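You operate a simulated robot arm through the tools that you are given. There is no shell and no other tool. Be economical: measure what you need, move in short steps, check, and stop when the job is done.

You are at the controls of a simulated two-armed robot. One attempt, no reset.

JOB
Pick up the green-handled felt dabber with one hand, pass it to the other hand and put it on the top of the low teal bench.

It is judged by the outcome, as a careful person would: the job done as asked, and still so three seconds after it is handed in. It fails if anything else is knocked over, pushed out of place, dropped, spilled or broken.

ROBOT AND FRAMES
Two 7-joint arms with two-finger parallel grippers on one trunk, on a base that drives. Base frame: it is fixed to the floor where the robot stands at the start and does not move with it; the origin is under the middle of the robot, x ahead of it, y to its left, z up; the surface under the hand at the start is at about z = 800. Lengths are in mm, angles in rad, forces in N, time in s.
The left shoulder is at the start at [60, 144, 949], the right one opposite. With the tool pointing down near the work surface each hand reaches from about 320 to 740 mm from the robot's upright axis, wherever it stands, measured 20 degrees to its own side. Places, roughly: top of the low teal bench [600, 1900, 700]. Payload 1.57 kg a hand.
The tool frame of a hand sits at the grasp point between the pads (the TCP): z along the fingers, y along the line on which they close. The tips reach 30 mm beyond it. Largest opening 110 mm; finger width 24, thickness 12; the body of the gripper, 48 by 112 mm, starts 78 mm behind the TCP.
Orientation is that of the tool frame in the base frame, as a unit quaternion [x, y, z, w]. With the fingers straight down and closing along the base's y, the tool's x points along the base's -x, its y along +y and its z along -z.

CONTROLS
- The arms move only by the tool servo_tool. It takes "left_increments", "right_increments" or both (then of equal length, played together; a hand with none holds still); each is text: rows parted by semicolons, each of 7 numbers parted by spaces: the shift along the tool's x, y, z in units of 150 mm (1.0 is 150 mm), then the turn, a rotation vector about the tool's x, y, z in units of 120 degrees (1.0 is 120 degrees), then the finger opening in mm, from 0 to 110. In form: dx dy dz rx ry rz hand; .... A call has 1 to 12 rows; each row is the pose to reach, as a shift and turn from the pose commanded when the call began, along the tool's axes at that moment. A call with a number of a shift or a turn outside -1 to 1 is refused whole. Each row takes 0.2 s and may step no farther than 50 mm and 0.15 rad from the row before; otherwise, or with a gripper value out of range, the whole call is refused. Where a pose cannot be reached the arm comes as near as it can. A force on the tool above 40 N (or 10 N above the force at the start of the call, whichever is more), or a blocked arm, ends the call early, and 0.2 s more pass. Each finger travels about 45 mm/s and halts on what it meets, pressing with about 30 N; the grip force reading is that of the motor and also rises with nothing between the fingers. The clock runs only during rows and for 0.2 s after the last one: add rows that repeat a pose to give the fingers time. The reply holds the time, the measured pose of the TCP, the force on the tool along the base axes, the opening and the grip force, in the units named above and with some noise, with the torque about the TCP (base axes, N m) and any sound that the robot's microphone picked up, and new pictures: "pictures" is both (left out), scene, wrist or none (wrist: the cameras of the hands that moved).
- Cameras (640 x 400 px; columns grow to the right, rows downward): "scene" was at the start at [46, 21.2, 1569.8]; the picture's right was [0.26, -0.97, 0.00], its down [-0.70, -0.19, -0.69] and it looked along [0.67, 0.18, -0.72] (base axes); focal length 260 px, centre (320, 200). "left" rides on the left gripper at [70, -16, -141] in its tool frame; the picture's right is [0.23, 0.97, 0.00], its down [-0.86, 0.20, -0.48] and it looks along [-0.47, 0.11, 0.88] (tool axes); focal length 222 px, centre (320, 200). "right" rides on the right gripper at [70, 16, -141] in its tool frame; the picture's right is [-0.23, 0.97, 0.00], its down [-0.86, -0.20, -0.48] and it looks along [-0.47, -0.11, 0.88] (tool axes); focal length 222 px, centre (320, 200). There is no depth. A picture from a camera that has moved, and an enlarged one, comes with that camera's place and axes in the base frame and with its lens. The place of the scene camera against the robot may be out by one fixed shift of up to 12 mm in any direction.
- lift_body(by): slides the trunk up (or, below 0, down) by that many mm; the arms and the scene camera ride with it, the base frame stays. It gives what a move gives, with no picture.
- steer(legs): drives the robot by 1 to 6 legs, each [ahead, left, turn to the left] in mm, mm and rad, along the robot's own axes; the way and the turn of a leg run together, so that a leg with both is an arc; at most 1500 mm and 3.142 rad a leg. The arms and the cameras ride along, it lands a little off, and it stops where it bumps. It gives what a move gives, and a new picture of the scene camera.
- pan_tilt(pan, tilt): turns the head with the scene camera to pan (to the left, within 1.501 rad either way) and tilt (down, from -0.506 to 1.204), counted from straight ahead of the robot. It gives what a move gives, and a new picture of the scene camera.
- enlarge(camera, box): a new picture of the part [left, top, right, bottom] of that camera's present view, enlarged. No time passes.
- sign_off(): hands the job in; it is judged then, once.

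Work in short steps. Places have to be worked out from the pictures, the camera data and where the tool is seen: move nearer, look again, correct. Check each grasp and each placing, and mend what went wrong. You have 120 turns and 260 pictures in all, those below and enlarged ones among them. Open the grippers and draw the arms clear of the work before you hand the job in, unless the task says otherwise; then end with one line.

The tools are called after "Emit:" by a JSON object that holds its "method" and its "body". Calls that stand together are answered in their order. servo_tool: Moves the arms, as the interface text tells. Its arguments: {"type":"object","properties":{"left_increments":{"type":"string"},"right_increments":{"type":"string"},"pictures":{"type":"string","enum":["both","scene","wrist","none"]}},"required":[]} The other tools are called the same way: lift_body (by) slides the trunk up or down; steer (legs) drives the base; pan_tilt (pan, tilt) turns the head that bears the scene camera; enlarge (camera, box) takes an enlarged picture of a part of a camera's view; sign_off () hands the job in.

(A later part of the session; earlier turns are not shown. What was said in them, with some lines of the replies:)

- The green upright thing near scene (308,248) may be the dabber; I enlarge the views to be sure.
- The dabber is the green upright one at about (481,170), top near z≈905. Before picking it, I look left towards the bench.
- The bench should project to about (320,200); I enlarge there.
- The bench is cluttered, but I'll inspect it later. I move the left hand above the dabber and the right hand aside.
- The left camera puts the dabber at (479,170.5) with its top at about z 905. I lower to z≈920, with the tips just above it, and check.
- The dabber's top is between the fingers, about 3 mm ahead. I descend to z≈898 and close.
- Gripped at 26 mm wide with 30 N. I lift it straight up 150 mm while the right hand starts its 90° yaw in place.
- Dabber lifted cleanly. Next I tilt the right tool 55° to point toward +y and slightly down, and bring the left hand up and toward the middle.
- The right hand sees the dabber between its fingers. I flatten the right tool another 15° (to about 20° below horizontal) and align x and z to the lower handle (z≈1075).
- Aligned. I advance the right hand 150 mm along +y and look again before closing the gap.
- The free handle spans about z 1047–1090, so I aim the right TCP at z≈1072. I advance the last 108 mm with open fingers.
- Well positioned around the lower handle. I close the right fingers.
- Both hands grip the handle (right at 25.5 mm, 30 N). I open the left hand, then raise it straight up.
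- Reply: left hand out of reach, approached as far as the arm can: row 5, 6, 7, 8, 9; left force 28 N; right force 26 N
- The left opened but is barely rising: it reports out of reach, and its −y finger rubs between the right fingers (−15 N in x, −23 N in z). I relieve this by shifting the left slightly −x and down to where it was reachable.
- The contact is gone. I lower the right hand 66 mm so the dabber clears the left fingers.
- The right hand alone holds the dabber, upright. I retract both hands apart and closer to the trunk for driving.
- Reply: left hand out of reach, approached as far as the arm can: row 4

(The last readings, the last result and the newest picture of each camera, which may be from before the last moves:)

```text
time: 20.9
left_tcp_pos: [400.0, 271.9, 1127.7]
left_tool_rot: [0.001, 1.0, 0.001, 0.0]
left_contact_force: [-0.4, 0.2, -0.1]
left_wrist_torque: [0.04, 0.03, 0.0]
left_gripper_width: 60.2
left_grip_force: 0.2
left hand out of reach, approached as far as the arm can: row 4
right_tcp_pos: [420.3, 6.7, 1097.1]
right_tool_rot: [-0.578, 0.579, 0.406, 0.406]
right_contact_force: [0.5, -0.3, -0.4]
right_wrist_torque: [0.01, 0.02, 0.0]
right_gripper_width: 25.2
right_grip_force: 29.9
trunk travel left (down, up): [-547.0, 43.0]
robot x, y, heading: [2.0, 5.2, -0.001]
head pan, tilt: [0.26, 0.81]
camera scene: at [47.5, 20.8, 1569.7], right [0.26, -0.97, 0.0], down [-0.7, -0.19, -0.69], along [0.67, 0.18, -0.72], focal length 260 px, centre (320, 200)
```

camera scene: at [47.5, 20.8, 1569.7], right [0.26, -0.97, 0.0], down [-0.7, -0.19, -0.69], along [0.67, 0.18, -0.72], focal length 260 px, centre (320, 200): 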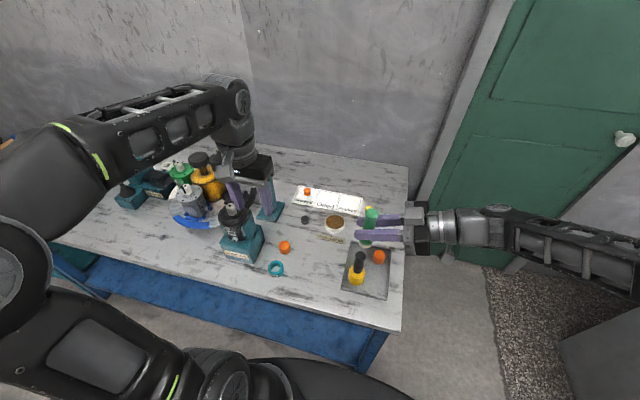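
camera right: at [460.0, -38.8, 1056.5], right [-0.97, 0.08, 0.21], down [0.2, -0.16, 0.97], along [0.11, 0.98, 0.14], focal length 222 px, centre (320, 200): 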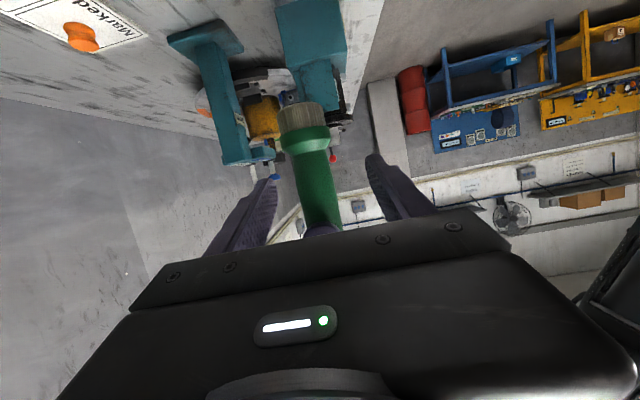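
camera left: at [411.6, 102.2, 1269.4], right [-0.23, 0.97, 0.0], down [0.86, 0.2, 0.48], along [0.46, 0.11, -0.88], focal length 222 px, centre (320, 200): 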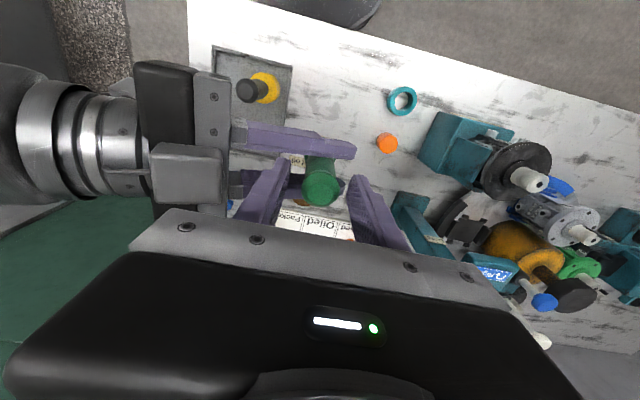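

I drive back 300 mm, then left 1000 mm, and then look at the bench.

Emit:
{"method": "steer", "body": {"legs": [[-300, 0, 0], [0, 1000, 0]]}}

Emit:
{"method": "pan_tilt", "body": {"pan": 0.8, "tilt": 0.6}}

```text
time: 27.7
left_tcp_pos: [105.9, 1263.8, 1129.2]
left_tool_rot: [0.0, 1.0, 0.0, 0.0]
left_contact_force: [0.7, -0.4, 0.5]
left_wrist_torque: [-0.01, -0.02, -0.01]
left_gripper_width: 60.0
left_grip_force: 0.0
right_tcp_pos: [127.6, 998.8, 1096.7]
right_tool_rot: [0.58, -0.579, -0.405, -0.405]
right_contact_force: [-0.3, 0.4, 0.0]
right_wrist_torque: [-0.03, 0.0, 0.01]
right_gripper_width: 25.3
right_grip_force: 30.3
trunk travel left (down, up): [-547.0, 43.0]
robot x, y, heading: [-293.7, 994.6, 0.0]
head pan, tilt: [0.26, 0.81]
camera scene: at [-246.7, 1012.6, 1569.8], right [0.26, -0.97, 0.0], down [-0.7, -0.19, -0.69], along [0.67, 0.18, -0.72], focal length 260 px, centre (320, 200)
```

scene: 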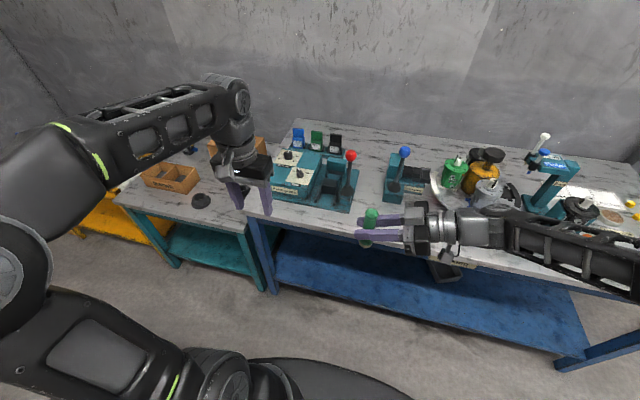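

```text
time: 28.6
left_tcp_pos: [106.0, 1264.4, 1128.8]
left_tool_rot: [-0.001, 1.0, -0.001, -0.001]
left_contact_force: [-0.1, -0.2, -0.5]
left_wrist_torque: [0.02, 0.04, 0.02]
left_gripper_width: 59.9
left_grip_force: 0.1
right_tcp_pos: [127.2, 997.7, 1095.7]
right_tool_rot: [-0.579, 0.58, 0.405, 0.406]
right_contact_force: [0.6, -0.1, -0.5]
right_wrist_torque: [-0.04, -0.01, 0.0]
right_gripper_width: 25.2
right_grip_force: 30.0
trunk travel left (down, up): [-547.0, 43.0]
robot x, y, heading: [-290.7, 990.0, -0.002]
head pan, tilt: [0.799, 0.6]
camera scene: at [-262.6, 1054.8, 1587.5], right [0.72, -0.7, 0.0], down [-0.39, -0.41, -0.82], along [0.58, 0.59, -0.57], focal length 260 px, centre (320, 200)
```

scene: 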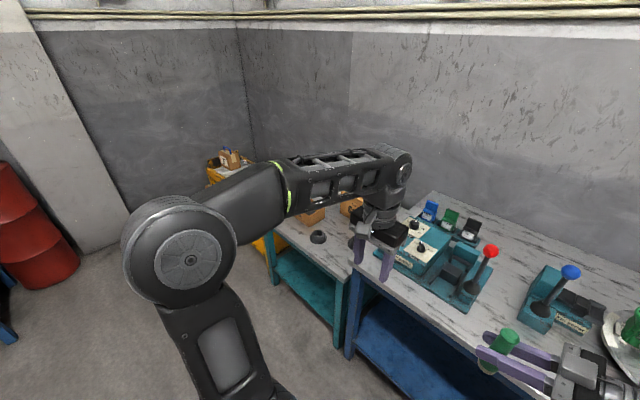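

The teal bench adjoins the blue table on its left, with a black ring, a tray and a box on it. I drive left another 850 mm, staying well back, to view its top directly.

Emit:
{"method": "steer", "body": {"legs": [[0, 850, 0]]}}

Emit:
{"method": "pan_tilt", "body": {"pan": -0.1, "tilt": 0.75}}

```text
time: 33.2
left_tcp_pos: [103.3, 2122.8, 1128.9]
left_tool_rot: [-0.001, 1.0, 0.001, -0.001]
left_contact_force: [-0.7, 0.2, 0.4]
left_wrist_torque: [-0.01, -0.03, 0.04]
left_gripper_width: 60.0
left_grip_force: 0.1
right_tcp_pos: [125.1, 1858.6, 1096.7]
right_tool_rot: [0.58, -0.579, -0.405, -0.405]
right_contact_force: [0.0, 0.0, -0.8]
right_wrist_torque: [0.0, 0.02, 0.03]
right_gripper_width: 25.1
right_grip_force: 29.6
trunk travel left (down, up): [-547.0, 43.0]
robot x, y, heading: [-292.7, 1852.5, -0.003]
head pan, tilt: [0.799, 0.6]
camera scene: at [-264.0, 1914.7, 1587.5], right [0.72, -0.7, 0.0], down [-0.39, -0.41, -0.82], along [0.57, 0.59, -0.57], focal length 260 px, centre (320, 200)
```

scene: 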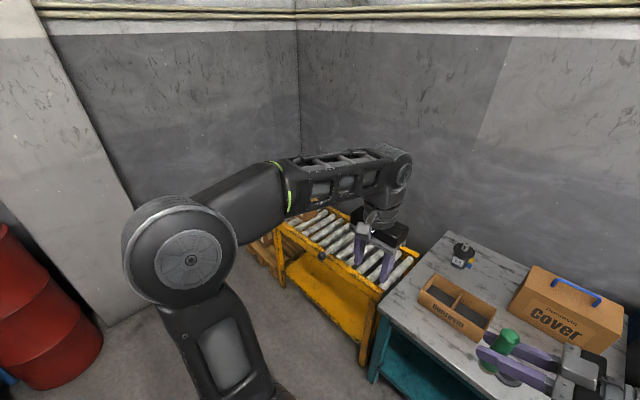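

```text
time: 34.4
left_tcp_pos: [104.1, 2124.2, 1129.1]
left_tool_rot: [-0.002, 1.0, 0.0, 0.0]
left_contact_force: [0.8, -0.1, -0.7]
left_wrist_torque: [-0.03, 0.0, -0.04]
left_gripper_width: 60.0
left_grip_force: 0.1
right_tcp_pos: [125.4, 1858.0, 1095.6]
right_tool_rot: [0.58, -0.579, -0.406, -0.405]
right_contact_force: [0.2, 0.1, -1.1]
right_wrist_torque: [0.0, -0.02, 0.02]
right_gripper_width: 25.3
right_grip_force: 29.7
trunk travel left (down, up): [-547.0, 43.0]
robot x, y, heading: [-291.8, 1855.3, -0.001]
head pan, tilt: [-0.099, 0.75]
camera scene: at [-243.0, 1842.7, 1574.7], right [-0.1, -1.0, 0.0], down [-0.68, 0.07, -0.73], along [0.73, -0.07, -0.68], focal length 260 px, centre (320, 200)
```

scene: 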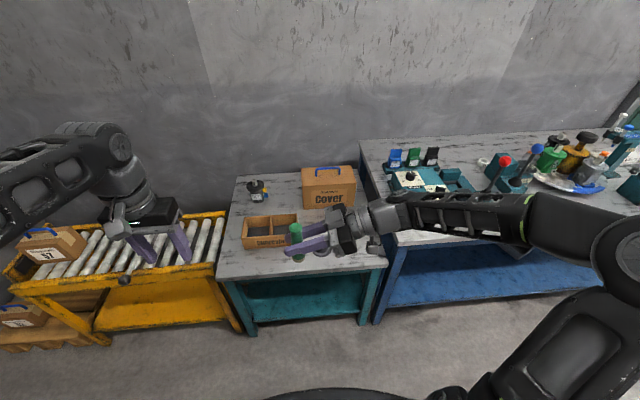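

Emit:
{"method": "enlarge", "body": {"camera": "scene", "box": [200, 150, 420, 290]}}

```text
2.86 times, centred on (310, 220) of scene
camera zoom: at [-243.0, 1842.7, 1574.7], right [-0.1, -1.0, 0.0], down [-0.68, 0.07, -0.73], along [0.73, -0.07, -0.68], focal length 744 px, centre (349, 143)
```

zoom: 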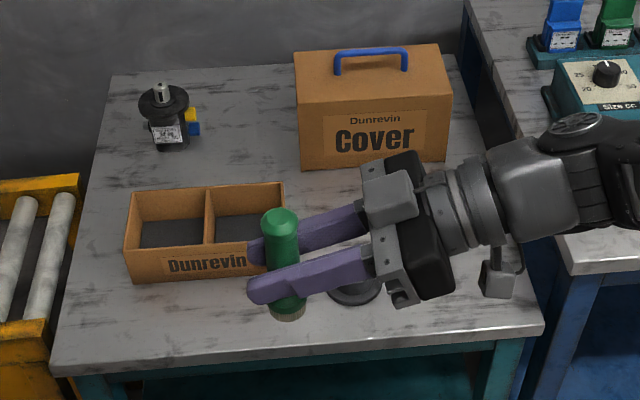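

The free strip in front of the tray is x≈315–435, y≈1850–2180; the black ring is at (380,1776). I swing the right tool to point forward (+x) while extending 150 mm, so that wrist and camera stay off the bench when placing.

Emit:
{"method": "servo_tool", "body": {"right_increments": "0 -0.085 0 0.059 0 0.0214 5; 0 -0.17 0 0.118 0 0.0428 5; 0 -0.255 0 0.177 0 0.0642 5; 0 -0.34 0 0.235 0 0.0855 5; 0 -0.425 0 0.294 0 0.107 5; 0 -0.51 0 0.353 0 0.128 5; 0 -0.595 0 0.411 0 0.15 5; 0 -0.68 0 0.47 0 0.171 5; 0 -0.765 0 0.529 0 0.192 5; 0 -0.85 0 0.588 0 0.214 5; 0 -0.935 0 0.646 0 0.235 5; 0 -1.0 0 0.705 0 0.2565 5"}}

```text
time: 37.2
left_tcp_pos: [103.7, 2125.7, 1130.3]
left_tool_rot: [-0.002, 1.0, 0.0, 0.001]
left_contact_force: [-1.2, 0.3, -0.6]
left_wrist_torque: [-0.01, -0.04, 0.0]
left_gripper_width: 60.1
left_grip_force: 0.0
right_tcp_pos: [282.8, 1834.9, 1091.4]
right_tool_rot: [0.024, 0.824, -0.007, 0.566]
right_contact_force: [0.2, 0.6, -0.3]
right_wrist_torque: [0.03, 0.02, -0.03]
right_gripper_width: 25.2
right_grip_force: 30.0
right hand out of reach, approached as far as the arm can: row 7, 8
trunk travel left (down, up): [-547.0, 43.0]
robot x, y, heading: [-295.3, 1848.0, 0.008]
head pan, tilt: [-0.099, 0.75]
stopped in row 12 (right hand): the arm was blocked; the commanded pose is now the measured one
camera scene: at [-244.6, 1843.4, 1574.7], right [-0.1, -1.0, 0.0], down [-0.68, 0.07, -0.73], along [0.73, -0.07, -0.68], focal length 260 px, centre (320, 200)
camera right: at [126.4, 1858.4, 1076.2], right [0.13, 0.97, 0.23], down [-0.15, -0.21, 0.97], along [0.98, -0.16, 0.12], focal length 222 px, centre (320, 200)
```

scene: 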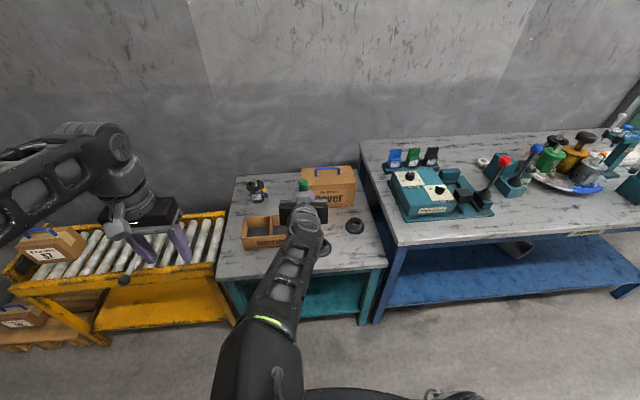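
right: 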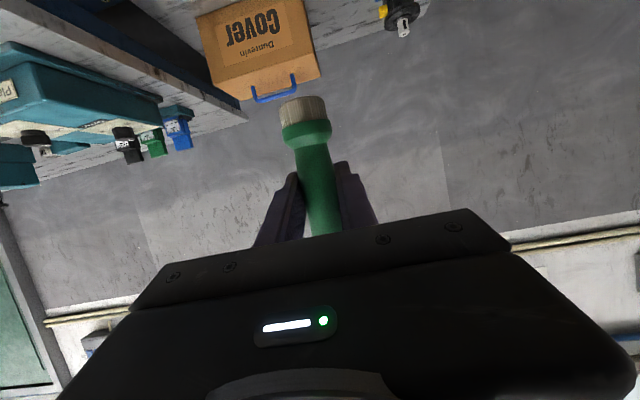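

The tool now points forward with dabber upright, within about 1° of tilt. I drive forward 88 mm and left 120 mm at this height so the dabber is above the free strip, target (371,1955).

Emit:
{"method": "steer", "body": {"legs": [[88, 120, 0]]}}

Emit:
{"method": "enlarge", "body": {"camera": "scene", "box": [200, 150, 420, 290]}}

Emit:
{"method": "enlarge", "body": {"camera": "right", "box": [120, 0, 440, 250]}}

```text
time: 38.6
left_tcp_pos: [192.6, 2247.2, 1128.5]
left_tool_rot: [-0.001, 1.0, -0.001, 0.0]
left_contact_force: [0.3, 1.3, -0.1]
left_wrist_torque: [-0.03, 0.03, 0.0]
left_gripper_width: 59.9
left_grip_force: 0.1
right_tcp_pos: [372.2, 1958.6, 1089.6]
right_tool_rot: [0.023, 0.825, -0.006, 0.565]
right_contact_force: [0.1, 0.4, -0.9]
right_wrist_torque: [0.01, -0.03, -0.03]
right_gripper_width: 25.1
right_grip_force: 30.1
trunk travel left (down, up): [-547.0, 43.0]
robot x, y, heading: [-204.8, 1972.3, 0.001]
head pan, tilt: [-0.099, 0.75]
camera scene: at [-155.4, 1966.4, 1574.6], right [-0.1, -1.0, 0.0], down [-0.68, 0.07, -0.73], along [0.73, -0.07, -0.68], focal length 260 px, centre (320, 200)
```

scene: 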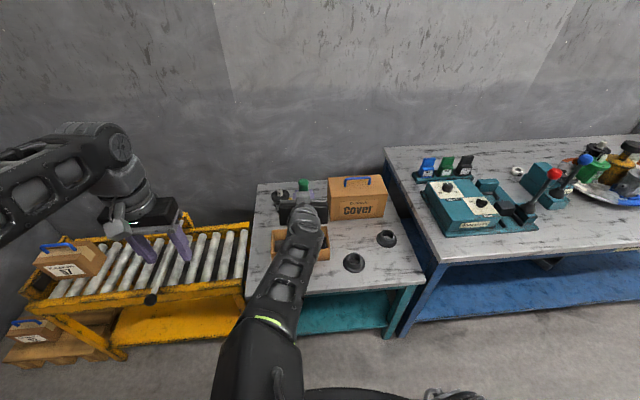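

```text
2.86 times, centred on (310, 220) of scene
camera zoom: at [-155.4, 1966.4, 1574.6], right [-0.1, -1.0, 0.0], down [-0.68, 0.07, -0.73], along [0.73, -0.07, -0.68], focal length 744 px, centre (349, 143)
```

zoom: 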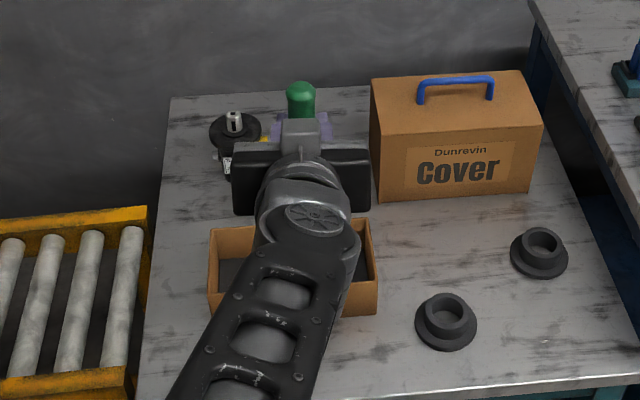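

```text
1.60 times, centred on (280, 125) of right
camera zoom: at [214.7, 1981.8, 1075.5], right [0.13, 0.97, 0.23], down [-0.15, -0.21, 0.97], along [0.98, -0.15, 0.12], focal length 355 px, centre (384, 320)
```

zoom: 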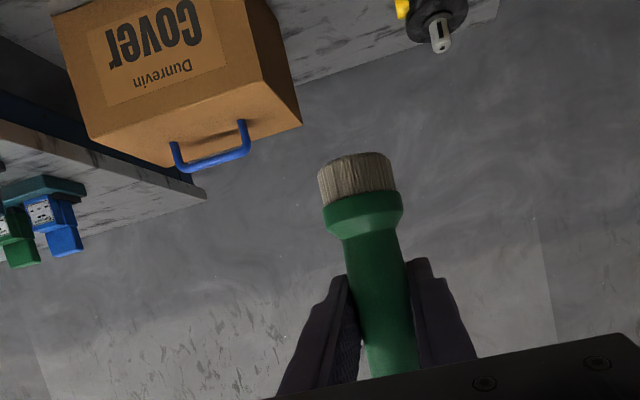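

Position is good: (372,1959), about 56 mm in from the front edge and 60 mm short of the tray. I lower the trunk 300 mm and check.

Emit:
{"method": "lift_body", "body": {"by": -290}}

Emit:
{"method": "pan_tilt", "body": {"pan": -0.1, "tilt": 0.7}}

Emit:
{"method": "enlarge", "body": {"camera": "right", "box": [120, 0, 440, 250]}}

Emit:
{"method": "enlarge", "body": {"camera": "left", "box": [0, 0, 640, 400]}}

```text
time: 41.5
left_tcp_pos: [190.4, 2244.5, 838.8]
left_tool_rot: [-0.001, 1.0, 0.0, 0.001]
left_contact_force: [0.0, 1.0, 0.0]
left_wrist_torque: [0.0, -0.01, 0.02]
left_gripper_width: 60.0
left_grip_force: 0.1
right_tcp_pos: [372.1, 1956.5, 800.1]
right_tool_rot: [0.024, 0.824, -0.006, 0.566]
right_contact_force: [-0.2, -0.1, -1.4]
right_wrist_torque: [0.03, -0.04, -0.02]
right_gripper_width: 25.2
right_grip_force: 30.4
trunk travel left (down, up): [-257.0, 333.0]
robot x, y, heading: [-207.2, 1973.7, -0.001]
head pan, tilt: [-0.099, 0.75]
```

```text
time: 42.1
left_tcp_pos: [190.9, 2245.3, 838.7]
left_tool_rot: [-0.001, 1.0, 0.001, 0.0]
left_contact_force: [0.3, 0.4, -0.4]
left_wrist_torque: [-0.01, -0.01, -0.01]
left_gripper_width: 60.1
left_grip_force: 0.0
right_tcp_pos: [371.6, 1957.1, 800.7]
right_tool_rot: [0.024, 0.825, -0.006, 0.565]
right_contact_force: [-0.4, 0.1, -0.5]
right_wrist_torque: [0.03, 0.01, 0.0]
right_gripper_width: 25.3
right_grip_force: 29.8
trunk travel left (down, up): [-257.0, 333.0]
robot x, y, heading: [-211.3, 1974.7, 0.004]
head pan, tilt: [-0.099, 0.7]
camera scene: at [-154.4, 1964.7, 1288.9], right [-0.1, -1.0, 0.0], down [-0.64, 0.06, -0.76], along [0.76, -0.07, -0.64], focal length 260 px, centre (320, 200)
```

scene: 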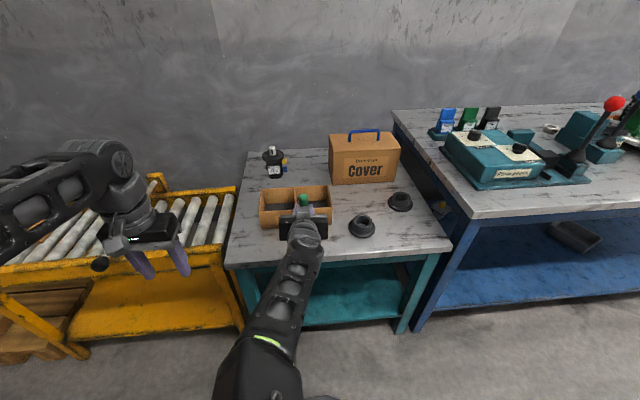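

```text
1.60 times, centred on (280, 125) of right
camera zoom: at [214.0, 1980.7, 785.9], right [0.13, 0.97, 0.23], down [-0.15, -0.21, 0.97], along [0.98, -0.15, 0.12], focal length 355 px, centre (384, 320)
```

zoom: 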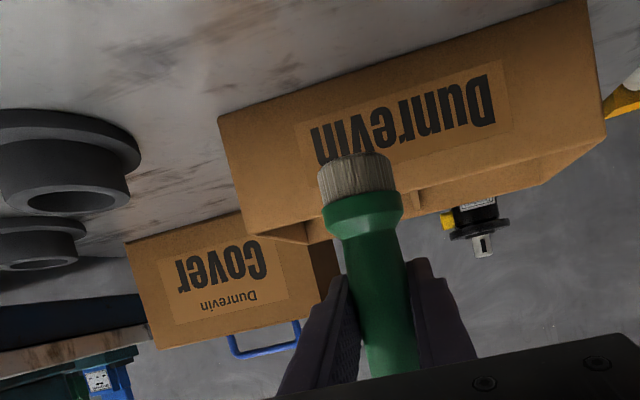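

```text
1.00 times, centred on (320, 200) of left (not enlarged: the box is as wide or as high as the picture)
camera zoom: at [122.8, 2229.9, 979.8], right [-0.23, 0.97, 0.0], down [0.85, 0.2, 0.48], along [0.47, 0.11, -0.88], focal length 222 px, centre (320, 200)
```

zoom: 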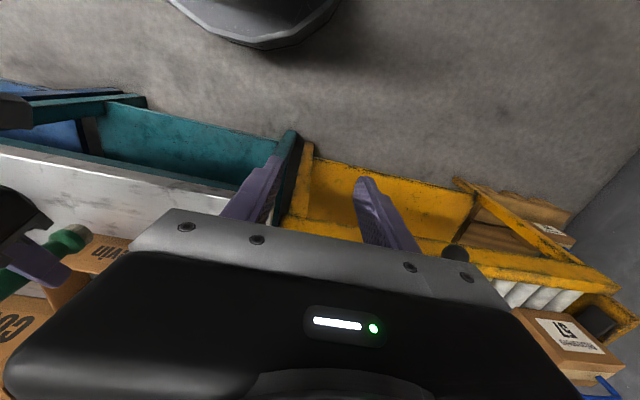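

The tray corner seen from two cameras suggests that the bench top may be lower than 700. I triangulate using the scene camera, now 286 mm lower.

Emit:
{"method": "enlarge", "body": {"camera": "scene", "box": [220, 130, 420, 280]}}

```text
2.67 times, centred on (320, 205) of scene
camera zoom: at [-154.4, 1964.7, 1288.9], right [-0.1, -1.0, 0.0], down [-0.64, 0.06, -0.76], along [0.76, -0.07, -0.64], focal length 694 px, centre (320, 187)
```

zoom: 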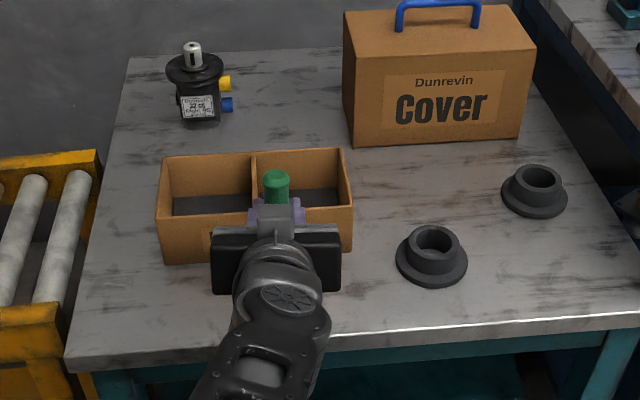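

Triangulation gives the bench top ≈ z 655, the front edge ≈ x 342 and the tray front ≈ x 455. So I drive forward 28 mm for margin, then lower 60 mm.

Emit:
{"method": "steer", "body": {"legs": [[28, 0, 0]]}}

Emit:
{"method": "lift_body", "body": {"by": -55}}

Emit:
{"method": "enlarge", "body": {"camera": "right", "box": [120, 0, 440, 250]}}

Emit:
{"method": "enlarge", "body": {"camera": "left", "box": [0, 100, 320, 300]}}

```text
time: 42.9
left_tcp_pos: [219.7, 2245.8, 839.5]
left_tool_rot: [-0.001, 1.0, 0.0, 0.0]
left_contact_force: [1.2, -0.8, -0.5]
left_wrist_torque: [0.02, 0.0, 0.02]
left_gripper_width: 60.1
left_grip_force: 0.0
right_tcp_pos: [399.7, 1956.8, 802.0]
right_tool_rot: [0.024, 0.824, -0.006, 0.565]
right_contact_force: [0.6, 0.3, -0.9]
right_wrist_torque: [0.01, 0.0, 0.02]
right_gripper_width: 25.0
right_grip_force: 29.7
trunk travel left (down, up): [-257.0, 333.0]
robot x, y, heading: [-182.1, 1970.5, 0.004]
head pan, tilt: [-0.099, 0.7]
camera scene: at [-125.9, 1964.8, 1288.9], right [-0.1, -1.0, 0.0], down [-0.64, 0.06, -0.76], along [0.76, -0.07, -0.64], focal length 260 px, centre (320, 200)
```

scene: 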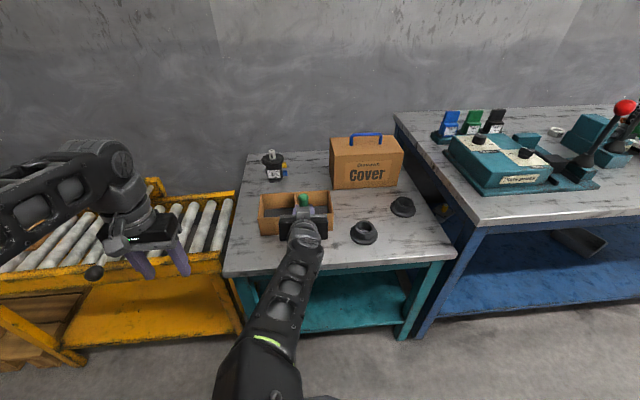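

```text
time: 43.9
left_tcp_pos: [219.2, 2246.5, 782.6]
left_tool_rot: [-0.001, 1.0, 0.001, 0.0]
left_contact_force: [-0.8, 0.9, -0.3]
left_wrist_torque: [-0.04, -0.01, 0.02]
left_gripper_width: 59.8
left_grip_force: 0.1
right_tcp_pos: [399.6, 1957.3, 744.2]
right_tool_rot: [0.023, 0.824, -0.006, 0.566]
right_contact_force: [0.0, 0.7, -1.7]
right_wrist_torque: [-0.02, 0.01, 0.0]
right_gripper_width: 25.2
right_grip_force: 29.7
trunk travel left (down, up): [-202.0, 388.0]
robot x, y, heading: [-181.0, 1973.8, -0.003]
head pan, tilt: [-0.099, 0.7]
```

```text
1.60 times, centred on (280, 125) of right
camera zoom: at [242.3, 1980.6, 730.9], right [0.13, 0.97, 0.23], down [-0.15, -0.21, 0.97], along [0.98, -0.16, 0.12], focal length 355 px, centre (384, 320)
```

zoom: 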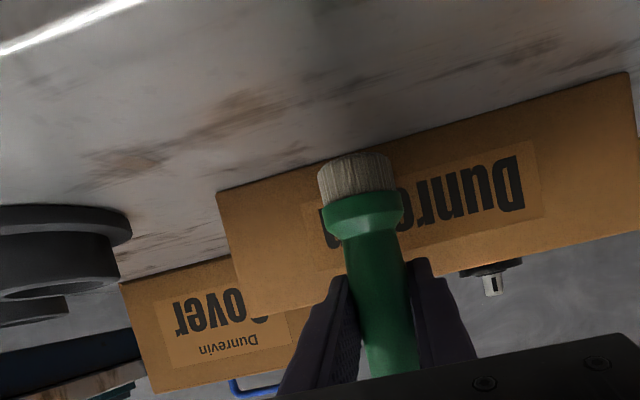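

```text
2.00 times, centred on (160, 200) of left
camera zoom: at [151.1, 2229.9, 924.8], right [-0.23, 0.97, 0.0], down [0.85, 0.2, 0.48], along [0.47, 0.11, -0.88], focal length 444 px, centre (640, 200)
```

zoom: 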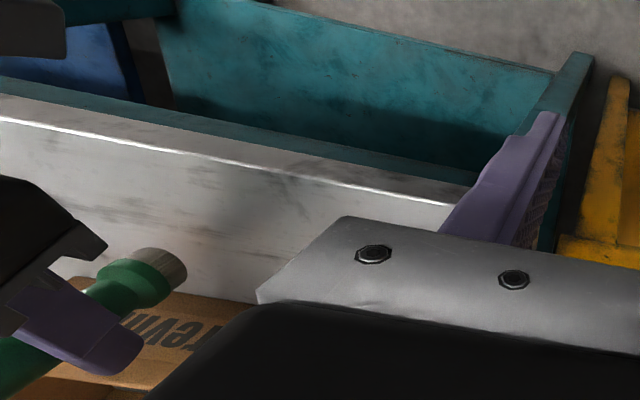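

No contact yet; the dabber base should be at about z 690. I lower another 22 mm with the trunk, then finish with guarded arm steps.

Emit:
{"method": "lift_body", "body": {"by": -22}}

Emit:
{"method": "enlarge", "body": {"camera": "right", "box": [120, 0, 440, 250]}}

Emit:
{"method": "enlarge", "body": {"camera": "left", "box": [0, 100, 320, 300]}}

```text
time: 44.6
left_tcp_pos: [218.5, 2245.8, 761.3]
left_tool_rot: [-0.001, 1.0, 0.0, 0.001]
left_contact_force: [0.3, 0.4, -0.3]
left_wrist_torque: [0.0, -0.02, 0.01]
left_gripper_width: 60.1
left_grip_force: 0.1
right_tcp_pos: [398.7, 1957.0, 724.9]
right_tool_rot: [0.023, 0.825, -0.006, 0.565]
right_contact_force: [0.5, 0.2, 1.6]
right_wrist_torque: [-0.02, -0.09, 0.01]
right_gripper_width: 25.0
right_grip_force: 30.5
trunk travel left (down, up): [-180.0, 410.0]
robot x, y, heading: [-176.8, 1973.6, 0.003]
head pan, tilt: [-0.099, 0.7]
```

```text
1.60 times, centred on (280, 125) of right
camera zoom: at [242.4, 1980.8, 709.0], right [0.13, 0.97, 0.23], down [-0.15, -0.21, 0.97], along [0.98, -0.15, 0.12], focal length 355 px, centre (384, 320)
```

zoom: 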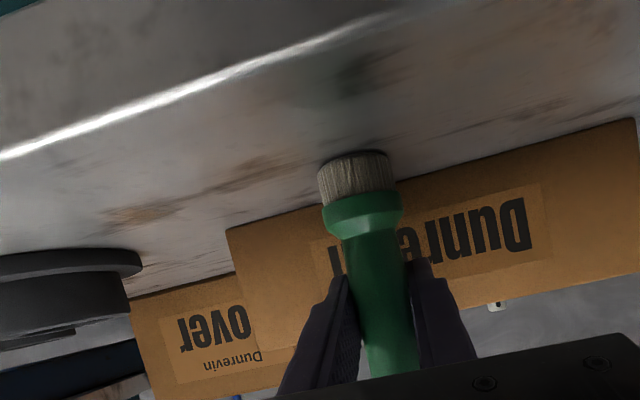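

```text
2.00 times, centred on (160, 200) of left
camera zoom: at [151.1, 2230.0, 902.8], right [-0.23, 0.97, 0.0], down [0.85, 0.2, 0.48], along [0.47, 0.11, -0.88], focal length 444 px, centre (640, 200)
```

zoom: 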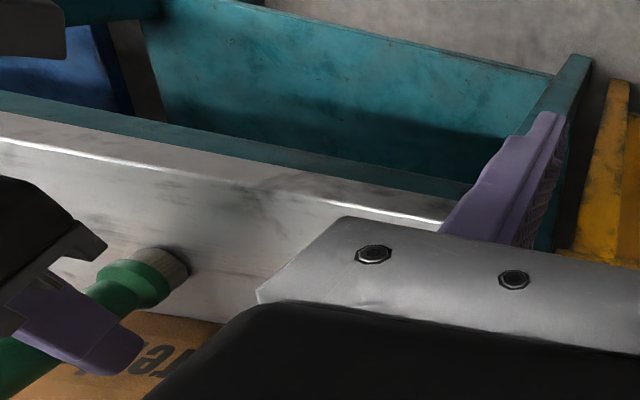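

The force changed to +1.6 N with a small torque and a contact shadow shows, so it's just touching. I press a further 1.5 mm to seat it.

Emit:
{"method": "servo_tool", "body": {"right_increments": "0.0093 0 0.0036 0 0 0 5; 0.0093 0 0.0036 0 0 0 5", "pictures": "none"}}

```text
time: 45.2
left_tcp_pos: [218.5, 2245.7, 762.3]
left_tool_rot: [0.0, 1.0, 0.001, 0.001]
left_contact_force: [-0.6, -0.9, 0.8]
left_wrist_torque: [-0.02, -0.04, -0.01]
left_gripper_width: 60.5
left_grip_force: 0.1
right_tcp_pos: [399.7, 1956.7, 723.9]
right_tool_rot: [0.025, 0.824, -0.005, 0.566]
right_contact_force: [1.5, 2.7, 13.3]
right_wrist_torque: [0.03, -0.29, 0.06]
right_gripper_width: 25.3
right_grip_force: 30.3
trunk travel left (down, up): [-180.0, 410.0]
robot x, y, heading: [-178.9, 1975.1, 0.005]
head pan, tilt: [-0.099, 0.7]
```

Seated with 13 N of contact. I open the right fingers gently to 52 mm and check before withdrawing.

Emit:
{"method": "servo_tool", "body": {"right_increments": "0 0 0 0 0 0 30; 0 0 0 0 0 0 38; 0 0 0 0 0 0 46; 0 0 0 0 0 0 52; 0 0 0 0 0 0 52", "pictures": "none"}}

Emit:
{"method": "enlarge", "body": {"camera": "right", "box": [120, 0, 440, 250]}}

Emit:
{"method": "enlarge", "body": {"camera": "left", "box": [0, 100, 320, 300]}}

```text
time: 46.4
left_tcp_pos: [218.8, 2247.2, 762.7]
left_tool_rot: [0.0, 1.0, 0.001, 0.0]
left_contact_force: [1.0, -0.3, -0.5]
left_wrist_torque: [0.01, 0.0, 0.01]
left_gripper_width: 60.0
left_grip_force: 0.0
right_tcp_pos: [399.4, 1955.7, 721.4]
right_tool_rot: [0.025, 0.825, -0.007, 0.565]
right_contact_force: [-0.4, 0.3, 0.3]
right_wrist_torque: [-0.01, 0.01, 0.0]
right_gripper_width: 51.9
right_grip_force: 0.1
trunk travel left (down, up): [-180.0, 410.0]
robot x, y, heading: [-178.3, 1971.3, 0.002]
head pan, tilt: [-0.099, 0.7]
```

```text
1.60 times, centred on (280, 125) of right
camera zoom: at [242.5, 1979.5, 707.0], right [0.13, 0.97, 0.23], down [-0.15, -0.21, 0.97], along [0.98, -0.16, 0.11], focal length 355 px, centre (384, 320)
```

zoom: 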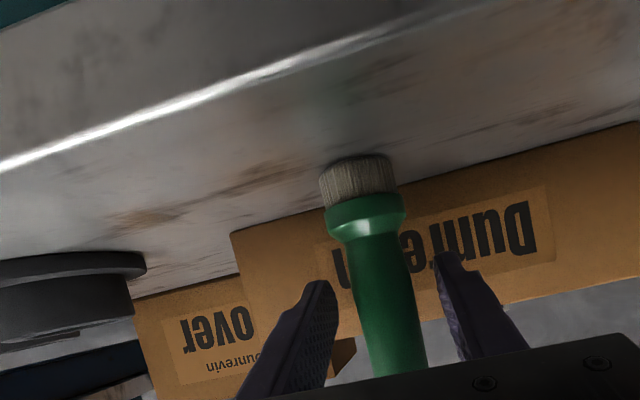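

```text
2.00 times, centred on (160, 200) of left
camera zoom: at [151.1, 2230.0, 902.8], right [-0.23, 0.97, 0.0], down [0.85, 0.2, 0.48], along [0.47, 0.11, -0.88], focal length 444 px, centre (640, 200)
```

zoom: 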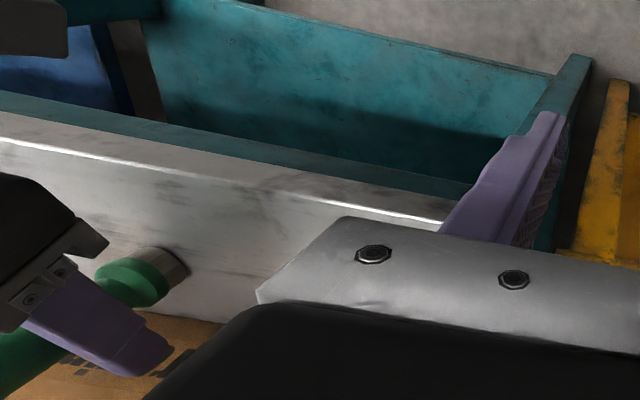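

Dabber stands free between the open fingers. I back the robot straight off 250 mm.

Emit:
{"method": "steer", "body": {"legs": [[-250, 0, 0]]}}

Emit:
{"method": "enlarge", "body": {"camera": "scene", "box": [220, 120, 420, 260]}}

Emit:
{"method": "enlarge", "body": {"camera": "right", "box": [0, 0, 640, 400]}}

```text
time: 48.2
left_tcp_pos: [-31.5, 2245.9, 761.8]
left_tool_rot: [-0.003, 1.0, 0.0, 0.0]
left_contact_force: [0.4, 0.2, -0.2]
left_wrist_torque: [0.01, 0.02, 0.01]
left_gripper_width: 60.1
left_grip_force: 0.1
right_tcp_pos: [150.0, 1957.0, 721.4]
right_tool_rot: [0.024, 0.825, -0.007, 0.565]
right_contact_force: [-0.2, 1.1, -0.6]
right_wrist_torque: [0.04, 0.02, -0.02]
right_gripper_width: 51.9
right_grip_force: 0.0
trunk travel left (down, up): [-180.0, 410.0]
robot x, y, heading: [-428.2, 1967.2, 0.011]
head pan, tilt: [-0.099, 0.7]
camera scene: at [-376.3, 1963.9, 1211.9], right [-0.09, -1.0, 0.0], down [-0.64, 0.06, -0.76], along [0.76, -0.07, -0.64], focal length 260 px, centre (320, 200)
```

scene: 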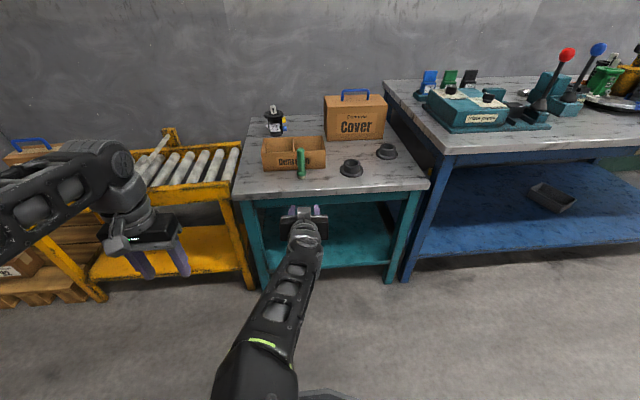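

```text
2.86 times, centred on (320, 190) of scene
camera zoom: at [-376.3, 1963.9, 1211.9], right [-0.09, -1.0, 0.0], down [-0.64, 0.06, -0.76], along [0.76, -0.07, -0.64], focal length 744 px, centre (320, 229)
```

zoom: 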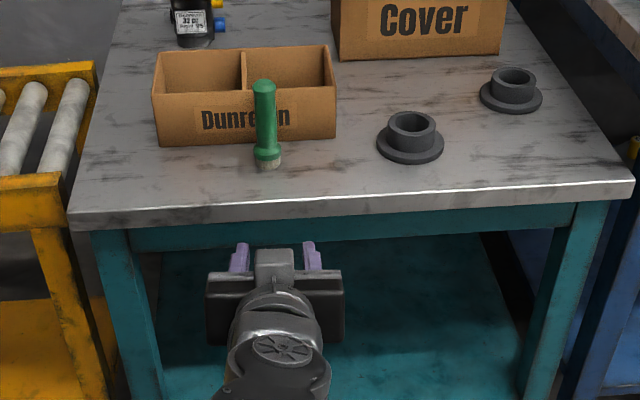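

```text
1.00 times, centred on (320, 200) of right (not enlarged: the box is as wide or as high as the picture)
camera zoom: at [-7.8, 1980.0, 707.0], right [0.13, 0.97, 0.23], down [-0.15, -0.21, 0.97], along [0.98, -0.15, 0.11], focal length 222 px, centre (320, 200)
```

zoom: 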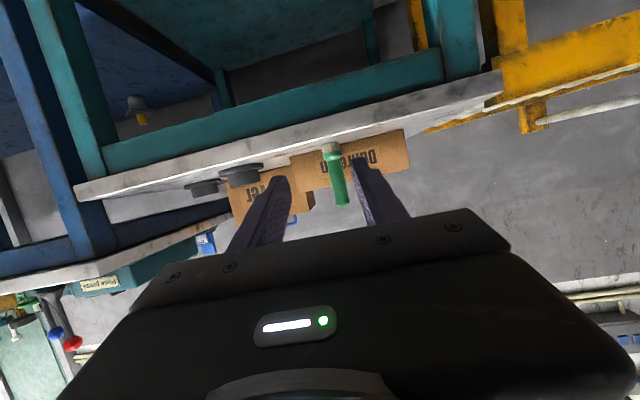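

The dabber stands upright on the teal bench in front of the tray. Nothing else on the bench moved, and both hands are open and clear, so I hand in.

Emit:
{"method": "sign_off", "body": {}}

```text
The job is handed in.
```

The green-handled felt dabber was picked up with the left hand, passed to the right hand and stood upright on top of the low teal bench; both grippers are open and clear.
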